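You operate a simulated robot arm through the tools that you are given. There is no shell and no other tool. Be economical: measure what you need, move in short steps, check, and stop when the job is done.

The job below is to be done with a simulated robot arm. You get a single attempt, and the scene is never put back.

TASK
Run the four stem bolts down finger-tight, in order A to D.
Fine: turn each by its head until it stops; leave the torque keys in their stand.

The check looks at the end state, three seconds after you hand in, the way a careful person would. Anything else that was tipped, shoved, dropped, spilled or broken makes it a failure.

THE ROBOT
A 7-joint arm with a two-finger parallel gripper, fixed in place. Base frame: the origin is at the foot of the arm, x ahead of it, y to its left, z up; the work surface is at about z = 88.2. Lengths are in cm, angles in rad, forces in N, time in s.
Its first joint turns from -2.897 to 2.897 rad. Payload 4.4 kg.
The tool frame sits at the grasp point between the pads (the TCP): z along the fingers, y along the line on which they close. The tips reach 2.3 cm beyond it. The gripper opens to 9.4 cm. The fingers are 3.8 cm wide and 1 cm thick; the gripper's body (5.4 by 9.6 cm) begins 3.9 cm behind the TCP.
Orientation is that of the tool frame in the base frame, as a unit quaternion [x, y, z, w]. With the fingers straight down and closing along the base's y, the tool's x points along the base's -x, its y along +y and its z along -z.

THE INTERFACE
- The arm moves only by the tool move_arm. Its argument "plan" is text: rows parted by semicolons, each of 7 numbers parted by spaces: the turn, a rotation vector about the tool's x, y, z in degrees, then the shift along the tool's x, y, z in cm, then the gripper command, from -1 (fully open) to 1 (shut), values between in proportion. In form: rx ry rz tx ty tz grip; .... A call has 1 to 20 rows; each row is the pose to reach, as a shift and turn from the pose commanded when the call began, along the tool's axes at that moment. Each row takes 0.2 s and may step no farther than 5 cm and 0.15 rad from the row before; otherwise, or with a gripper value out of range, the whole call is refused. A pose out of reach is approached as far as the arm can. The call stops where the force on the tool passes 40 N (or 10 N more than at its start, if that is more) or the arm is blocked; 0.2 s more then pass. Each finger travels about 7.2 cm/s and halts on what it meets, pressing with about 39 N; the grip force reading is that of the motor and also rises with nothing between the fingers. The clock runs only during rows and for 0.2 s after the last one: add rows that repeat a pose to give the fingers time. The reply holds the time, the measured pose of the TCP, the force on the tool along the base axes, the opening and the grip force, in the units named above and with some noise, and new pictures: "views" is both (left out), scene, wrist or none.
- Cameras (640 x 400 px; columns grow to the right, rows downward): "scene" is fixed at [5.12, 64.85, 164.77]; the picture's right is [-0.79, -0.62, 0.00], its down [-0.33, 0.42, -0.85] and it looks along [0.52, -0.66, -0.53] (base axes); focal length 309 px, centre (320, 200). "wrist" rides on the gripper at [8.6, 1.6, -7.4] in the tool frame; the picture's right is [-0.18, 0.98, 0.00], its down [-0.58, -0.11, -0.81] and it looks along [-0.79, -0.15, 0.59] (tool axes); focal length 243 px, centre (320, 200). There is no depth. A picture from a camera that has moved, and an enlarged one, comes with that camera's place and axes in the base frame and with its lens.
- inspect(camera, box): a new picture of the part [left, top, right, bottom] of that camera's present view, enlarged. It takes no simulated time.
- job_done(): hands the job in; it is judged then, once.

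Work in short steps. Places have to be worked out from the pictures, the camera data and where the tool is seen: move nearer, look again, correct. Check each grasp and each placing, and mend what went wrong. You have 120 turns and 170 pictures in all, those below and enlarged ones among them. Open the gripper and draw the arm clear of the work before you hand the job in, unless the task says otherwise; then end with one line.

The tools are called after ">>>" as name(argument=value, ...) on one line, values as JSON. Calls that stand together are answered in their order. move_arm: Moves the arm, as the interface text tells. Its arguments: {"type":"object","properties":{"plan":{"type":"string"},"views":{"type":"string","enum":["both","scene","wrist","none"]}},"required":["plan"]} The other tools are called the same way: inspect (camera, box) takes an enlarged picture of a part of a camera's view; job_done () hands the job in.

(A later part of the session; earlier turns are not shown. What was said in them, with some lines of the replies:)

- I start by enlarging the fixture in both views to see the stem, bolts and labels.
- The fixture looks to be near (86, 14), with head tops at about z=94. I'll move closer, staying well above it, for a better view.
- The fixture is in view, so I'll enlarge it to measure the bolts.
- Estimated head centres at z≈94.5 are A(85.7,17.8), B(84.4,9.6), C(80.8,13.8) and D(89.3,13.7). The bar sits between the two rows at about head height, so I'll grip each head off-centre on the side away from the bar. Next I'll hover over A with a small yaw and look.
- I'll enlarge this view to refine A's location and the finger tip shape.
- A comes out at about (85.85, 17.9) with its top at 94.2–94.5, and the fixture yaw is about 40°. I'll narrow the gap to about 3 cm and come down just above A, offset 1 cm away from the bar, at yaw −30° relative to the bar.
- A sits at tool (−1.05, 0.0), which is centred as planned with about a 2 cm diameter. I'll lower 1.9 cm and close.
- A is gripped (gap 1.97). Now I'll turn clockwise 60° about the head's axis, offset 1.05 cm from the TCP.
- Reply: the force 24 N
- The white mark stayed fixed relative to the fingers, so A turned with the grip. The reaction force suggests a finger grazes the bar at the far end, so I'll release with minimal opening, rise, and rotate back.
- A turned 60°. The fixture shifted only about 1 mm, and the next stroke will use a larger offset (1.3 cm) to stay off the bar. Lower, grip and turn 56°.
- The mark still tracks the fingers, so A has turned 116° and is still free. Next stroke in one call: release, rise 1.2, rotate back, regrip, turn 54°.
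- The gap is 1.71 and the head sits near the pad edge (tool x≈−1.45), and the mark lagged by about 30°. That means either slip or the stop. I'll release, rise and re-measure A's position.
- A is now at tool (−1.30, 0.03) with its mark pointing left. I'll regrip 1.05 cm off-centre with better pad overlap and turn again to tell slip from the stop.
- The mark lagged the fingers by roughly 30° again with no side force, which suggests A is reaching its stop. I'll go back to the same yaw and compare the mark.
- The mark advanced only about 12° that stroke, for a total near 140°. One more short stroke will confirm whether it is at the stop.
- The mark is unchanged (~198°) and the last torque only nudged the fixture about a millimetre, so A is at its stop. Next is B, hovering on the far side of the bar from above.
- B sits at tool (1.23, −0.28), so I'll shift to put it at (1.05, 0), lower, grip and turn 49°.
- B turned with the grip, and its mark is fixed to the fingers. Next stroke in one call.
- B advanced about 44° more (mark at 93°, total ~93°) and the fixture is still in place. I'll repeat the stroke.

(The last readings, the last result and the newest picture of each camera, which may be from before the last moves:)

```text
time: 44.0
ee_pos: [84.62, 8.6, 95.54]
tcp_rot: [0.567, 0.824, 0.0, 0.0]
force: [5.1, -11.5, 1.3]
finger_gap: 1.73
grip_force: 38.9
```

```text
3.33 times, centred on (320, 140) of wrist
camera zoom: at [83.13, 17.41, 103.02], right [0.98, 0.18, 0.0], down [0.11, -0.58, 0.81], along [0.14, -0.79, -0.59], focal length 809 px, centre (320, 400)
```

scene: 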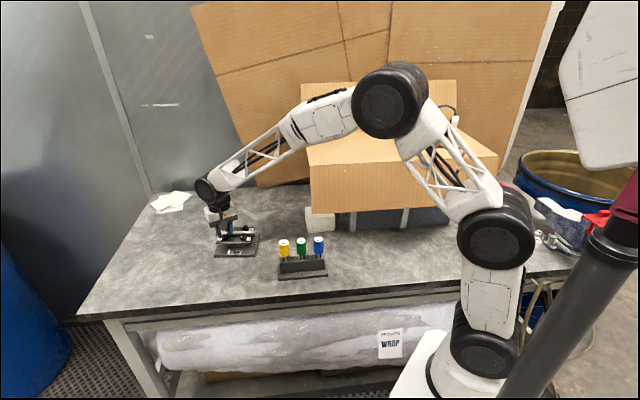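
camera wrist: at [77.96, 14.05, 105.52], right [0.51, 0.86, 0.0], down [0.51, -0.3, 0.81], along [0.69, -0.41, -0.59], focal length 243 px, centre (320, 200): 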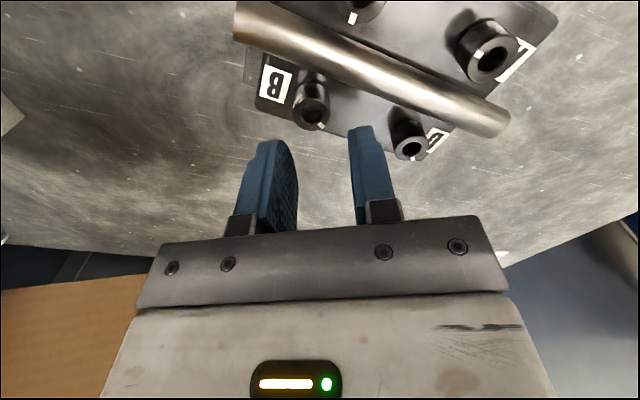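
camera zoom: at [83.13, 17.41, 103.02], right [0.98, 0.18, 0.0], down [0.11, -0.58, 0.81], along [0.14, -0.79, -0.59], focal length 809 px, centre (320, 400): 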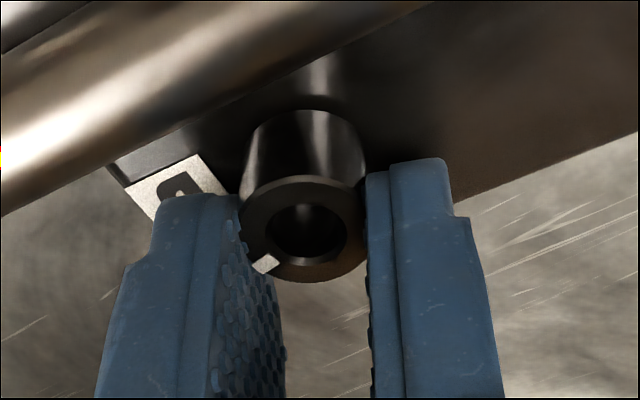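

B's mark is now at ~136° (total ~136°), with the pads at the head's edge again. I'll regrip with a 0.85 cm offset for another stroke.

>>> move_arm(plan="0 0 0 0 0 0 0.48; 0 0 0 0 0 -1.4 0.45; 0 0 -8.3 0.1 0.123 -1.4 0.4; 0 0 -16.6 0.235 0.243 -1.4 0.4; 0 0 -25 0.28 0.359 -1.4 0.4; 0 0 -33.3 0.34 0.467 -1.4 0.4; 0 0 -41.6 0.414 0.564 -1.4 0.4; 0 0 -50 0.504 0.651 -1.4 0.4; 0 0 -50 0.504 0.651 0 0.4; 0 0 -50 0.504 0.651 0 0.6; 0 0 -50 0.504 0.651 0 1; 0 0 -50 0.504 0.651 0 1; 0 0 -43 0.428 0.58 0 1; 0 0 -36 0.362 0.5 0 1; 0 0 -29 0.307 0.412 0 1; 0 0 -22 0.262 0.318 0 1; 0 0 -15 0.229 0.22 0 1; 0 0 -8 0.208 0.118 0 1; 0 0 -1 0.2 0.015 0 1; 0 0 0 0.2 0 0 1", views="none")

>>> inspect(camera="wrist", box=[240, 80, 400, 200])

```text
time: 48.2
ee_pos: [84.61, 8.82, 95.59]
tcp_rot: [0.568, 0.823, 0.0, 0.0]
force: [-3.2, -7.9, 5.8]
finger_gap: 1.94
grip_force: 38.8
```

```text
3.33 times, centred on (320, 140) of wrist
camera zoom: at [83.02, 17.52, 103.02], right [0.98, 0.18, 0.0], down [0.11, -0.58, 0.81], along [0.14, -0.79, -0.59], focal length 809 px, centre (320, 400)
```

zoom: 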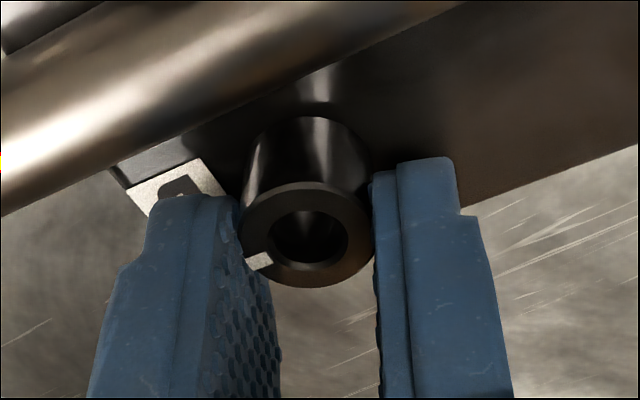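

B's mark moved just ~10° for a 50° stroke, so it is likely at the stop. A short confirming stroke of 28° comes next.

>>> move_arm(plan="0 0 0 0 0 0 0.48; 0 0 0 0 0 -1.4 0.45; 0 0 -8 0.008 0.118 -1.4 0.4; 0 0 -16 0.033 0.234 -1.4 0.4; 0 0 -24 0.073 0.346 -1.4 0.4; 0 0 -28 0.1 0.4 -1.4 0.4; 0 0 -28 0.1 0.4 0 0.4; 0 0 -28 0.1 0.4 0 0.6; 0 0 -28 0.1 0.4 0 1; 0 0 -28 0.1 0.4 0 1; 0 0 -21 0.056 0.305 0 1; 0 0 -14 0.025 0.206 0 1; 0 0 -7 0.006 0.104 0 1; 0 0 0 0 0 0 1; 0 0 0 0 0 0 1", views="none")

>>> inspect(camera="wrist", box=[240, 80, 400, 200])

```text
time: 51.4
ee_pos: [84.59, 8.77, 95.73]
tcp_rot: [0.566, 0.824, 0.0, 0.0]
force: [-7.3, -5.7, -2.3]
finger_gap: 1.88
grip_force: 39.4
```

```text
3.33 times, centred on (320, 140) of wrist
camera zoom: at [83.03, 17.58, 103.03], right [0.98, 0.18, 0.0], down [0.11, -0.58, 0.81], along [0.14, -0.79, -0.59], focal length 809 px, centre (320, 400)
```

zoom: 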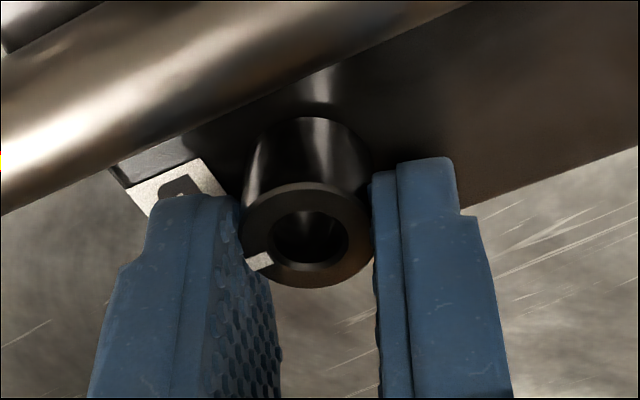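

B's mark is unchanged, so B is at its stop. Now release, rise and move over to C.

>>> move_arm(plan="0 0 0 0 0 0 0.45; 0 0 0 0 0 -1.5 0.4; 0 0 -7 0 0 -3.5 0.36; 0 0 -14 1.5 -0.5 -3.5 0.36; 0 0 -21 3 -1 -3.5 0.36; 0 0 -28 4.5 -1.5 -3.5 0.36; 0 0 -35 6 -2 -3.5 0.36; 0 0 -42 6.68 -2.17 -3.5 0.36; 0 0 -49 6.68 -2.17 -2.5 0.36; 0 0 -49 6.68 -2.17 -2.5 0.36", views="none")

>>> inspect(camera="wrist", box=[240, 80, 400, 200])

>>> inspect(camera="scene", box=[205, 200, 285, 260])

```text
time: 53.6
ee_pos: [80.16, 14.33, 98.27]
tcp_rot: [0.172, 0.985, 0.0, 0.0]
force: [-0.4, 0.4, -1.6]
finger_gap: 3.0
grip_force: 0.2
```

```text
3.33 times, centred on (320, 140) of wrist
camera zoom: at [72.62, 18.93, 105.56], right [0.51, 0.86, 0.0], down [0.51, -0.3, 0.81], along [0.69, -0.41, -0.59], focal length 809 px, centre (320, 400)
```

zoom: 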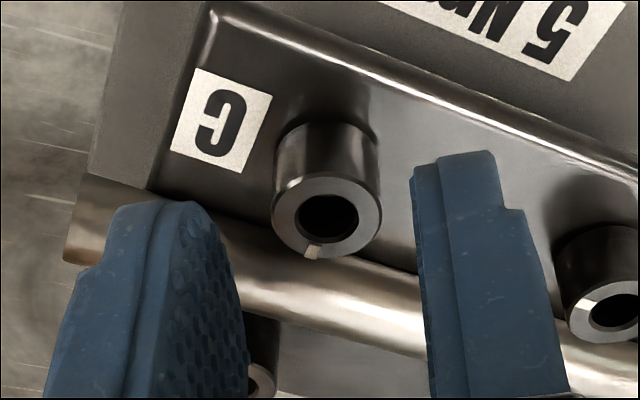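

```text
6.67 times, centred on (245, 230) of scene
camera zoom: at [5.12, 64.85, 164.77], right [-0.79, -0.62, 0.0], down [-0.33, 0.42, -0.85], along [0.52, -0.66, -0.53], focal length 2060 px, centre (820, 0)
```

zoom: 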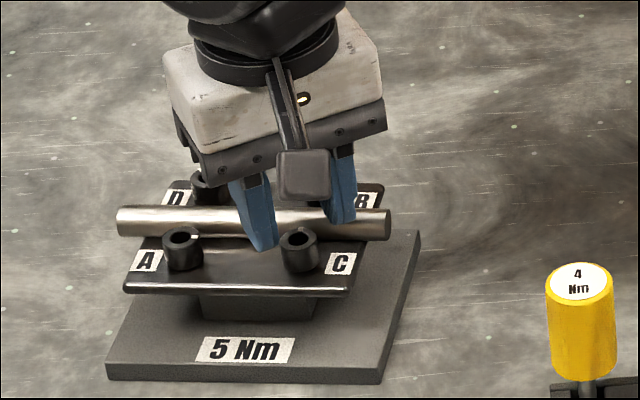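

C is at tool (−0.95, −0.10) with its mark at ~107°. A and B both stopped near 198° in this frame. The fixture has drifted only about 3 mm. I'll grip and turn C 49°.

>>> move_arm(plan="0 0 0 0 -0.1 0.8 0.36; 0 0 0 0 -0.1 1.7 0.36; 0 0 0 0 -0.1 2.5 0.36; 0 0 0 0 -0.1 2.5 0.5; 0 0 0 0 -0.1 2.5 0.7; 0 0 0 0 -0.1 2.5 1; 0 0 0 0 -0.1 2.5 1; 0 0 7 -0.007 0.016 2.5 1; 0 0 14 -0.028 0.13 2.5 1; 0 0 21 -0.063 0.24 2.5 1; 0 0 28 -0.111 0.346 2.5 1; 0 0 35 -0.172 0.445 2.5 1; 0 0 42 -0.244 0.536 2.5 1; 0 0 49 -0.327 0.617 2.5 1; 0 0 49 -0.327 0.617 2.5 1", views="none")

>>> inspect(camera="wrist", box=[240, 80, 400, 200])

```text
time: 56.8
ee_pos: [80.66, 14.72, 95.66]
tcp_rot: [0.567, 0.824, 0.0, 0.0]
force: [-4.3, -2.6, -0.3]
finger_gap: 1.98
grip_force: 38.9
```

```text
3.33 times, centred on (320, 140) of wrist
camera zoom: at [79.12, 23.52, 102.99], right [0.98, 0.18, 0.0], down [0.11, -0.58, 0.81], along [0.14, -0.79, -0.59], focal length 809 px, centre (320, 400)
```

zoom: 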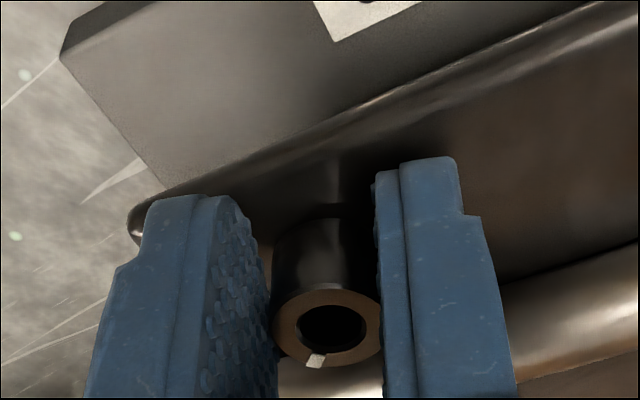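

C followed fully (49°). Next 50° stroke.

>>> move_arm(plan="0 0 0 0 0 0 0.48; 0 0 0 0 0 -1.4 0.45; 0 0 -8.3 -0.01 -0.137 -1.4 0.4; 0 0 -16.6 -0.04 -0.271 -1.4 0.4; 0 0 -25 -0.089 -0.401 -1.4 0.4; 0 0 -33.3 -0.156 -0.522 -1.4 0.4; 0 0 -41.6 -0.24 -0.631 -1.4 0.4; 0 0 -50 -0.339 -0.728 -1.4 0.4; 0 0 -50 -0.339 -0.728 0 0.4; 0 0 -50 -0.339 -0.728 0 0.6; 0 0 -50 -0.339 -0.728 0 1; 0 0 -50 -0.339 -0.728 0 1; 0 0 -43 -0.255 -0.648 0 1; 0 0 -36 -0.181 -0.558 0 1; 0 0 -29 -0.119 -0.461 0 1; 0 0 -22 -0.069 -0.356 0 1; 0 0 -15 -0.032 -0.246 0 1; 0 0 -8 -0.009 -0.132 0 1; 0 0 -1 0 -0.017 0 1; 0 0 0 0 0 0 1", views="none")

>>> inspect(camera="wrist", box=[240, 80, 400, 200])

```text
time: 61.0
ee_pos: [80.71, 14.82, 95.59]
tcp_rot: [0.567, 0.824, 0.0, 0.001]
force: [-5.8, -0.2, 1.0]
finger_gap: 1.91
grip_force: 39.4
```

```text
3.33 times, centred on (320, 140) of wrist
camera zoom: at [79.15, 23.48, 102.98], right [0.98, 0.18, 0.0], down [0.11, -0.58, 0.81], along [0.14, -0.79, -0.59], focal length 809 px, centre (320, 400)
```

zoom: 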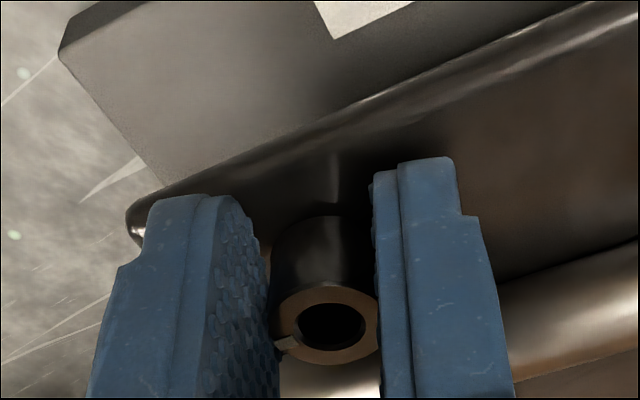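

C advanced 48° (total 97°) and is still following. Another stroke, with a slightly tighter offset.

>>> move_arm(plan="0 0 0 0 0 0 0.48; 0 0 0 0 0 -1.4 0.45; 0 0 -8.3 -0.05 -0.123 -1.4 0.4; 0 0 -16.6 -0.135 -0.243 -1.4 0.4; 0 0 -25 -0.18 -0.359 -1.4 0.4; 0 0 -33.3 -0.24 -0.467 -1.4 0.4; 0 0 -41.6 -0.314 -0.564 -1.4 0.4; 0 0 -50 -0.404 -0.651 -1.4 0.4; 0 0 -50 -0.404 -0.651 0 0.4; 0 0 -50 -0.404 -0.651 0 0.6; 0 0 -50 -0.404 -0.651 0 1; 0 0 -50 -0.404 -0.651 0 1; 0 0 -43 -0.328 -0.58 0 1; 0 0 -36 -0.262 -0.5 0 1; 0 0 -29 -0.207 -0.412 0 1; 0 0 -22 -0.162 -0.318 0 1; 0 0 -15 -0.129 -0.22 0 1; 0 0 -8 -0.108 -0.118 0 1; 0 0 -1 -0.1 -0.015 0 1; 0 0 0 -0.1 0 0 1", views="none")

>>> inspect(camera="wrist", box=[240, 80, 400, 200])

```text
time: 65.2
ee_pos: [80.82, 14.7, 95.6]
tcp_rot: [0.567, 0.823, 0.0, 0.001]
force: [-5.4, -7.3, 4.0]
finger_gap: 1.9
grip_force: 38.4
```

```text
3.33 times, centred on (320, 140) of wrist
camera zoom: at [79.2, 23.42, 103.03], right [0.98, 0.18, 0.0], down [0.1, -0.58, 0.81], along [0.14, -0.79, -0.59], focal length 809 px, centre (320, 400)
```

zoom: 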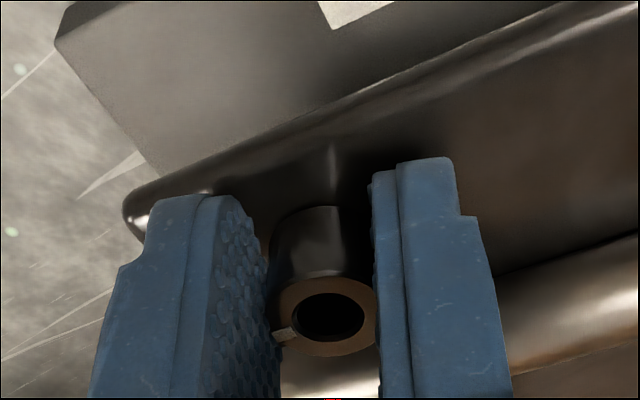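

C's mark did not advance this time. It sits at ~200° absolute, the same as A and B at their stops, so C is seated. Move over to D.

>>> move_arm(plan="0 0 0 0 0 0 0.45; 0 0 0 0 0 -1.5 0.4; 0 0 -7 0 0 -3.5 0.36; 0 0 -14 -1 1.5 -3.5 0.36; 0 0 -21 -2 3.2 -3.5 0.36; 0 0 -28 -3 5 -3.5 0.36; 0 0 -35 -4 6.7 -3.5 0.36; 0 0 -42 -4.56 8.1 -3.5 0.36; 0 0 -49 -4.56 8.1 -2.5 0.36; 0 0 -49 -4.56 8.1 -2.5 0.36", views="wrist")

>>> inspect(camera="wrist", box=[240, 80, 400, 200])

>>> inspect(camera="scene", box=[205, 200, 285, 260])

```text
time: 67.4
ee_pos: [89.87, 13.22, 97.86]
tcp_rot: [0.173, 0.985, 0.0, 0.0]
force: [0.1, -0.2, 0.7]
finger_gap: 2.98
grip_force: 0.1
camera wrist: at [82.4, 17.81, 105.36], right [0.51, 0.86, 0.0], down [0.51, -0.3, 0.81], along [0.69, -0.41, -0.59], focal length 243 px, centre (320, 200)
```

wrist: 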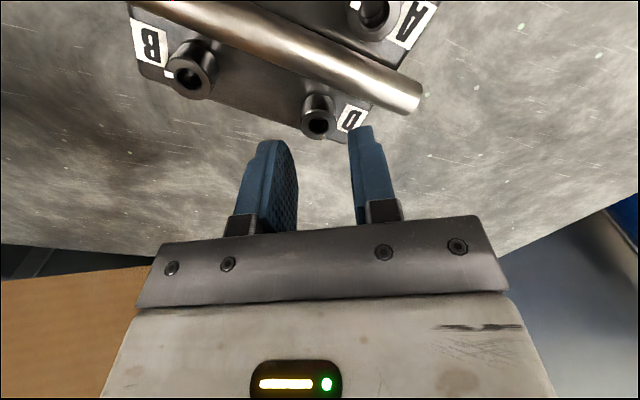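

```text
3.33 times, centred on (320, 140) of wrist
camera zoom: at [82.4, 17.81, 105.36], right [0.51, 0.86, 0.0], down [0.51, -0.3, 0.81], along [0.69, -0.41, -0.59], focal length 809 px, centre (320, 400)
```

zoom: 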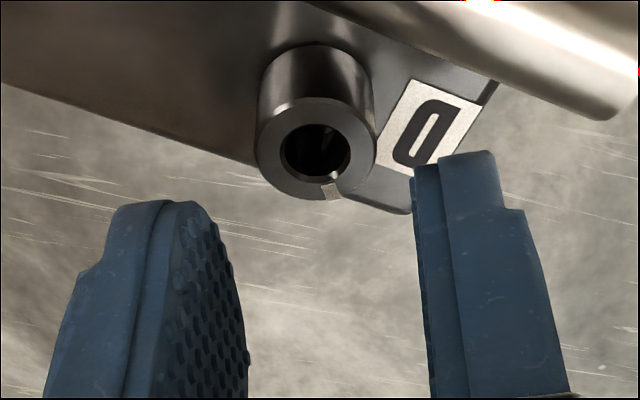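

```text
6.67 times, centred on (245, 230) of scene
camera zoom: at [5.12, 64.85, 164.77], right [-0.79, -0.62, 0.0], down [-0.33, 0.42, -0.85], along [0.52, -0.66, -0.53], focal length 2060 px, centre (820, 0)
```

zoom: 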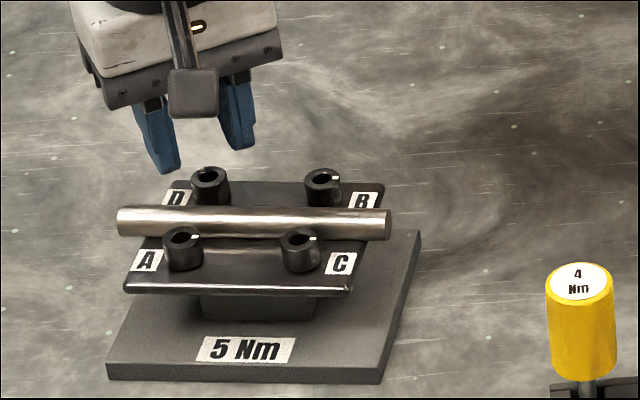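

D is at tool (0.49, 0) with its mark at ~73°, so I expect about 125° to the stop. I'll shift for a 0.9 cm offset, lower, grip and turn 49°.

>>> move_arm(plan="0 0 0 -0.41 0 0.8 0.36; 0 0 0 -0.41 0 1.7 0.36; 0 0 0 -0.41 0 2.5 0.36; 0 0 0 -0.41 0 2.5 0.5; 0 0 0 -0.41 0 2.5 0.7; 0 0 0 -0.41 0 2.5 1; 0 0 0 -0.41 0 2.5 1; 0 0 7 -0.403 -0.11 2.5 1; 0 0 14 -0.383 -0.218 2.5 1; 0 0 21 -0.35 -0.323 2.5 1; 0 0 28 -0.305 -0.423 2.5 1; 0 0 35 -0.247 -0.516 2.5 1; 0 0 42 -0.179 -0.602 2.5 1; 0 0 49 -0.1 -0.679 2.5 1; 0 0 49 -0.1 -0.679 2.5 1", views="none")

>>> inspect(camera="wrist", box=[240, 80, 400, 200])

```text
time: 70.6
ee_pos: [89.87, 12.71, 95.48]
tcp_rot: [0.568, 0.823, 0.0, 0.0]
force: [-2.9, 0.3, -0.2]
finger_gap: 1.92
grip_force: 38.9
```

```text
3.33 times, centred on (320, 140) of wrist
camera zoom: at [88.27, 21.41, 102.96], right [0.98, 0.18, 0.0], down [0.11, -0.58, 0.81], along [0.14, -0.79, -0.59], focal length 809 px, centre (320, 400)
```

zoom: 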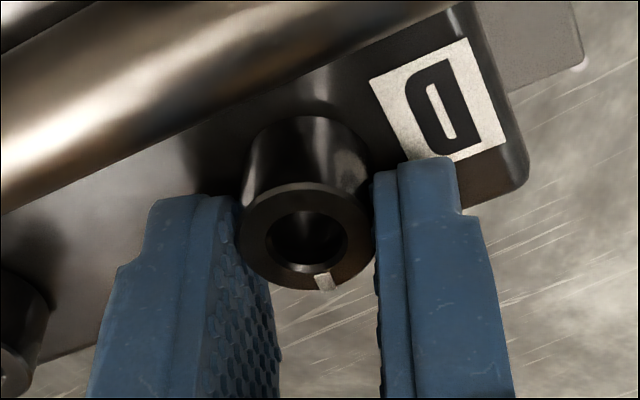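

D followed fully. Next 50° stroke.

>>> move_arm(plan="0 0 0 0 0 0 0.48; 0 0 0 0 0 -1.4 0.45; 0 0 -8.3 0.009 0.13 -1.4 0.4; 0 0 -16.6 0.037 0.257 -1.4 0.4; 0 0 -25 0.084 0.38 -1.4 0.4; 0 0 -33.3 0.148 0.494 -1.4 0.4; 0 0 -41.6 0.227 0.598 -1.4 0.4; 0 0 -50 0.321 0.689 -1.4 0.4; 0 0 -50 0.321 0.689 0 0.4; 0 0 -50 0.321 0.689 0 0.6; 0 0 -50 0.321 0.689 0 1; 0 0 -50 0.321 0.689 0 1; 0 0 -43 0.242 0.614 0 1; 0 0 -36 0.172 0.529 0 1; 0 0 -29 0.113 0.436 0 1; 0 0 -22 0.066 0.337 0 1; 0 0 -15 0.031 0.233 0 1; 0 0 -8 0.009 0.125 0 1; 0 0 -1 0 0.016 0 1; 0 0 0 0 0 0 1", views="none")

>>> inspect(camera="wrist", box=[240, 80, 400, 200])

```text
time: 74.8
ee_pos: [89.76, 12.75, 95.56]
tcp_rot: [0.566, 0.824, 0.0, 0.0]
force: [3.4, 10.4, 3.1]
finger_gap: 1.71
grip_force: 38.9
```

```text
3.33 times, centred on (320, 140) of wrist
camera zoom: at [88.24, 21.39, 103.04], right [0.98, 0.18, 0.0], down [0.11, -0.58, 0.81], along [0.14, -0.79, -0.59], focal length 809 px, centre (320, 400)
```

zoom: 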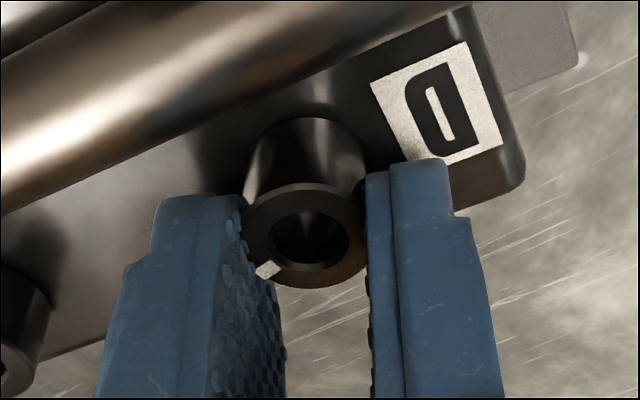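

D is at ~135° on the tool (total ~112–115°) and the pads are at the edge again. I'll regrip with a 0.7 cm offset and turn another 30°.

>>> move_arm(plan="0 0 0 0 0 0 0.48; 0 0 0 0 0 -1.4 0.45; 0 0 -8 0.1 0.097 -1.4 0.4; 0 0 -16 0.227 0.193 -1.4 0.4; 0 0 -24 0.26 0.285 -1.4 0.4; 0 0 -30 0.294 0.35 -1.4 0.4; 0 0 -30 0.294 0.35 -1.4 0.4; 0 0 -30 0.294 0.35 0 0.4; 0 0 -30 0.294 0.35 0 0.6; 0 0 -30 0.294 0.35 0 1; 0 0 -30 0.294 0.35 0 1; 0 0 -24 0.26 0.285 0 1; 0 0 -18 0.234 0.216 0 1; 0 0 -12 0.215 0.146 0 1; 0 0 -6 0.204 0.073 0 1; 0 0 0 0.2 0 0 1; 0 0 0 0.2 0 0 1", views="none")

>>> inspect(camera="wrist", box=[240, 80, 400, 200])

```text
time: 78.4
ee_pos: [89.81, 12.78, 95.58]
tcp_rot: [0.567, 0.824, 0.0, 0.0]
force: [-12.4, -5.6, 3.9]
finger_gap: 1.92
grip_force: 38.9
```

```text
3.33 times, centred on (320, 140) of wrist
camera zoom: at [88.22, 21.59, 103.02], right [0.98, 0.18, 0.0], down [0.11, -0.58, 0.81], along [0.14, -0.79, -0.59], focal length 809 px, centre (320, 400)
```

zoom: 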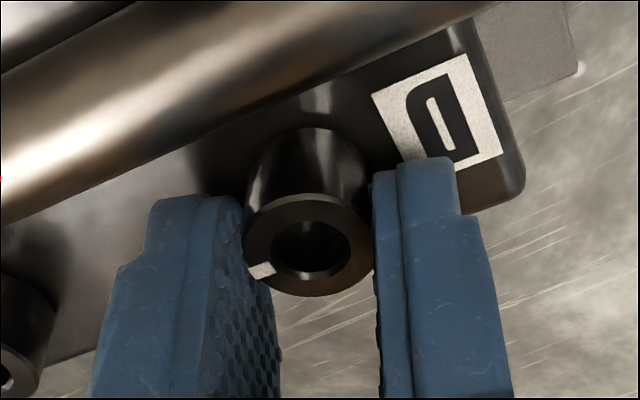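

D's mark stopped at ~148° on the tool (about 197° absolute), matching the other three at their stops. Release and rise clear, then view everything.

>>> move_arm(plan="0 0 0 0 0 0 0.45; 0 0 0 0 0 -1.5 0.4; 0 0 0 0 0 -4 0; 0 0 -8 3 -1 -8 -0.5; 0 0 -16 6 -2 -11 -1; 0 0 -24 8 -3 -14 -1; 0 0 -32 9 -6 -16 -1; 0 0 -40 9 -9 -18 -1; 0 0 -48 9 -12 -18 -1; 0 0 -54 9 -13 -18 -1; 0 0 -54 9 -13 -18 -1", views="both")

>>> inspect(camera="scene", box=[205, 215, 269, 263])

```text
refused: row 4 steps farther than a row can; nothing moved
```

```text
8.33 times, centred on (237, 239) of scene
camera zoom: at [5.12, 64.85, 164.77], right [-0.79, -0.62, 0.0], down [-0.33, 0.42, -0.85], along [0.52, -0.66, -0.53], focal length 2576 px, centre (1012, -125)
```

zoom: 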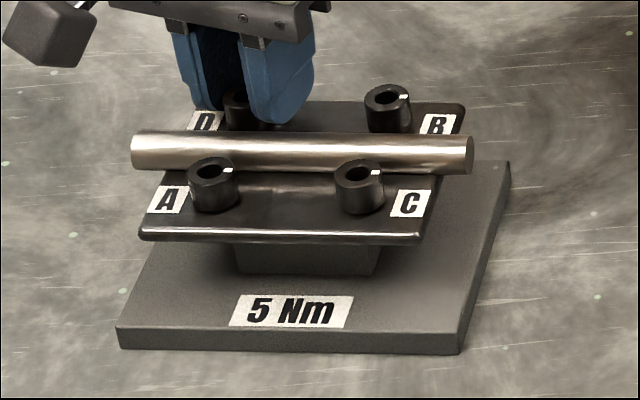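

The marks on A, B and C all point the same way. The retreat was refused for one step being too long, so I'll resend it with shorter steps.

>>> move_arm(plan="0 0 0 0 0 0 0.45; 0 0 0 0 0 -1.5 0.4; 0 0 0 0 0 -5 0; 0 0 -8 2 -1 -8 -0.5; 0 0 -16 4 -2 -11 -1; 0 0 -24 6 -3 -14 -1; 0 0 -32 8 -5 -16 -1; 0 0 -40 9 -8 -18 -1; 0 0 -48 9 -11 -18 -1; 0 0 -54 9 -13 -18 -1; 0 0 -54 9 -13 -18 -1", views="both")

>>> inspect(camera="scene", box=[205, 215, 269, 263])

```text
time: 80.8
ee_pos: [74.26, 16.44, 113.5]
tcp_rot: [0.13, 0.991, 0.0, 0.0]
force: [0.1, -0.5, 0.0]
finger_gap: 9.39
grip_force: 0.0
camera wrist: at [66.36, 20.32, 120.89], right [0.43, 0.9, 0.0], down [0.53, -0.26, 0.81], along [0.73, -0.35, -0.59], focal length 243 px, centre (320, 200)
```

scene: 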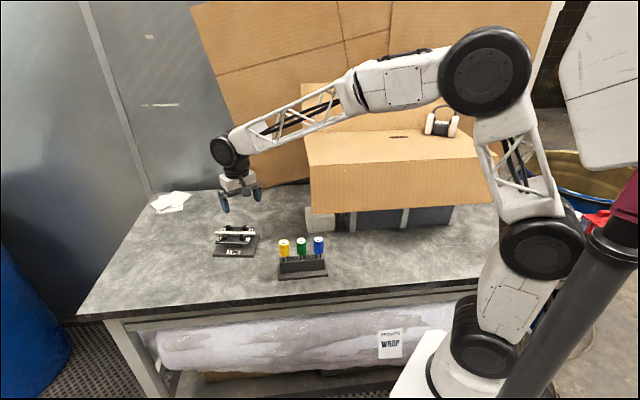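
wrist: 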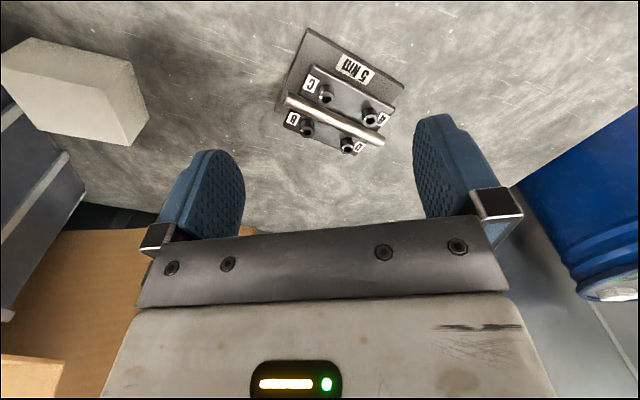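

```text
8.33 times, centred on (237, 239) of scene
camera zoom: at [5.12, 64.85, 164.77], right [-0.79, -0.62, 0.0], down [-0.33, 0.42, -0.85], along [0.52, -0.66, -0.53], focal length 2576 px, centre (1012, -125)
```

zoom: 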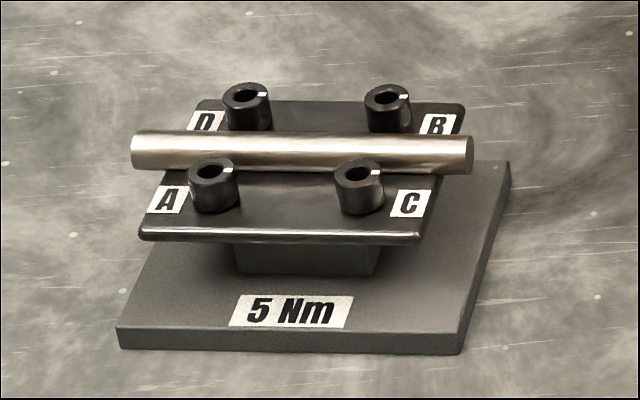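

All four marks now point the same way, along the bar. The keys are untouched in their stand and the arm is clear with the gripper open, so I'm handing in.

>>> job_done()

```text
The job is handed in.
```

Bolts A to D were turned down in order until each stopped, and the torque keys were left in their stand; the fixture shifted about 5 mm on the bench while I worked the bolts.
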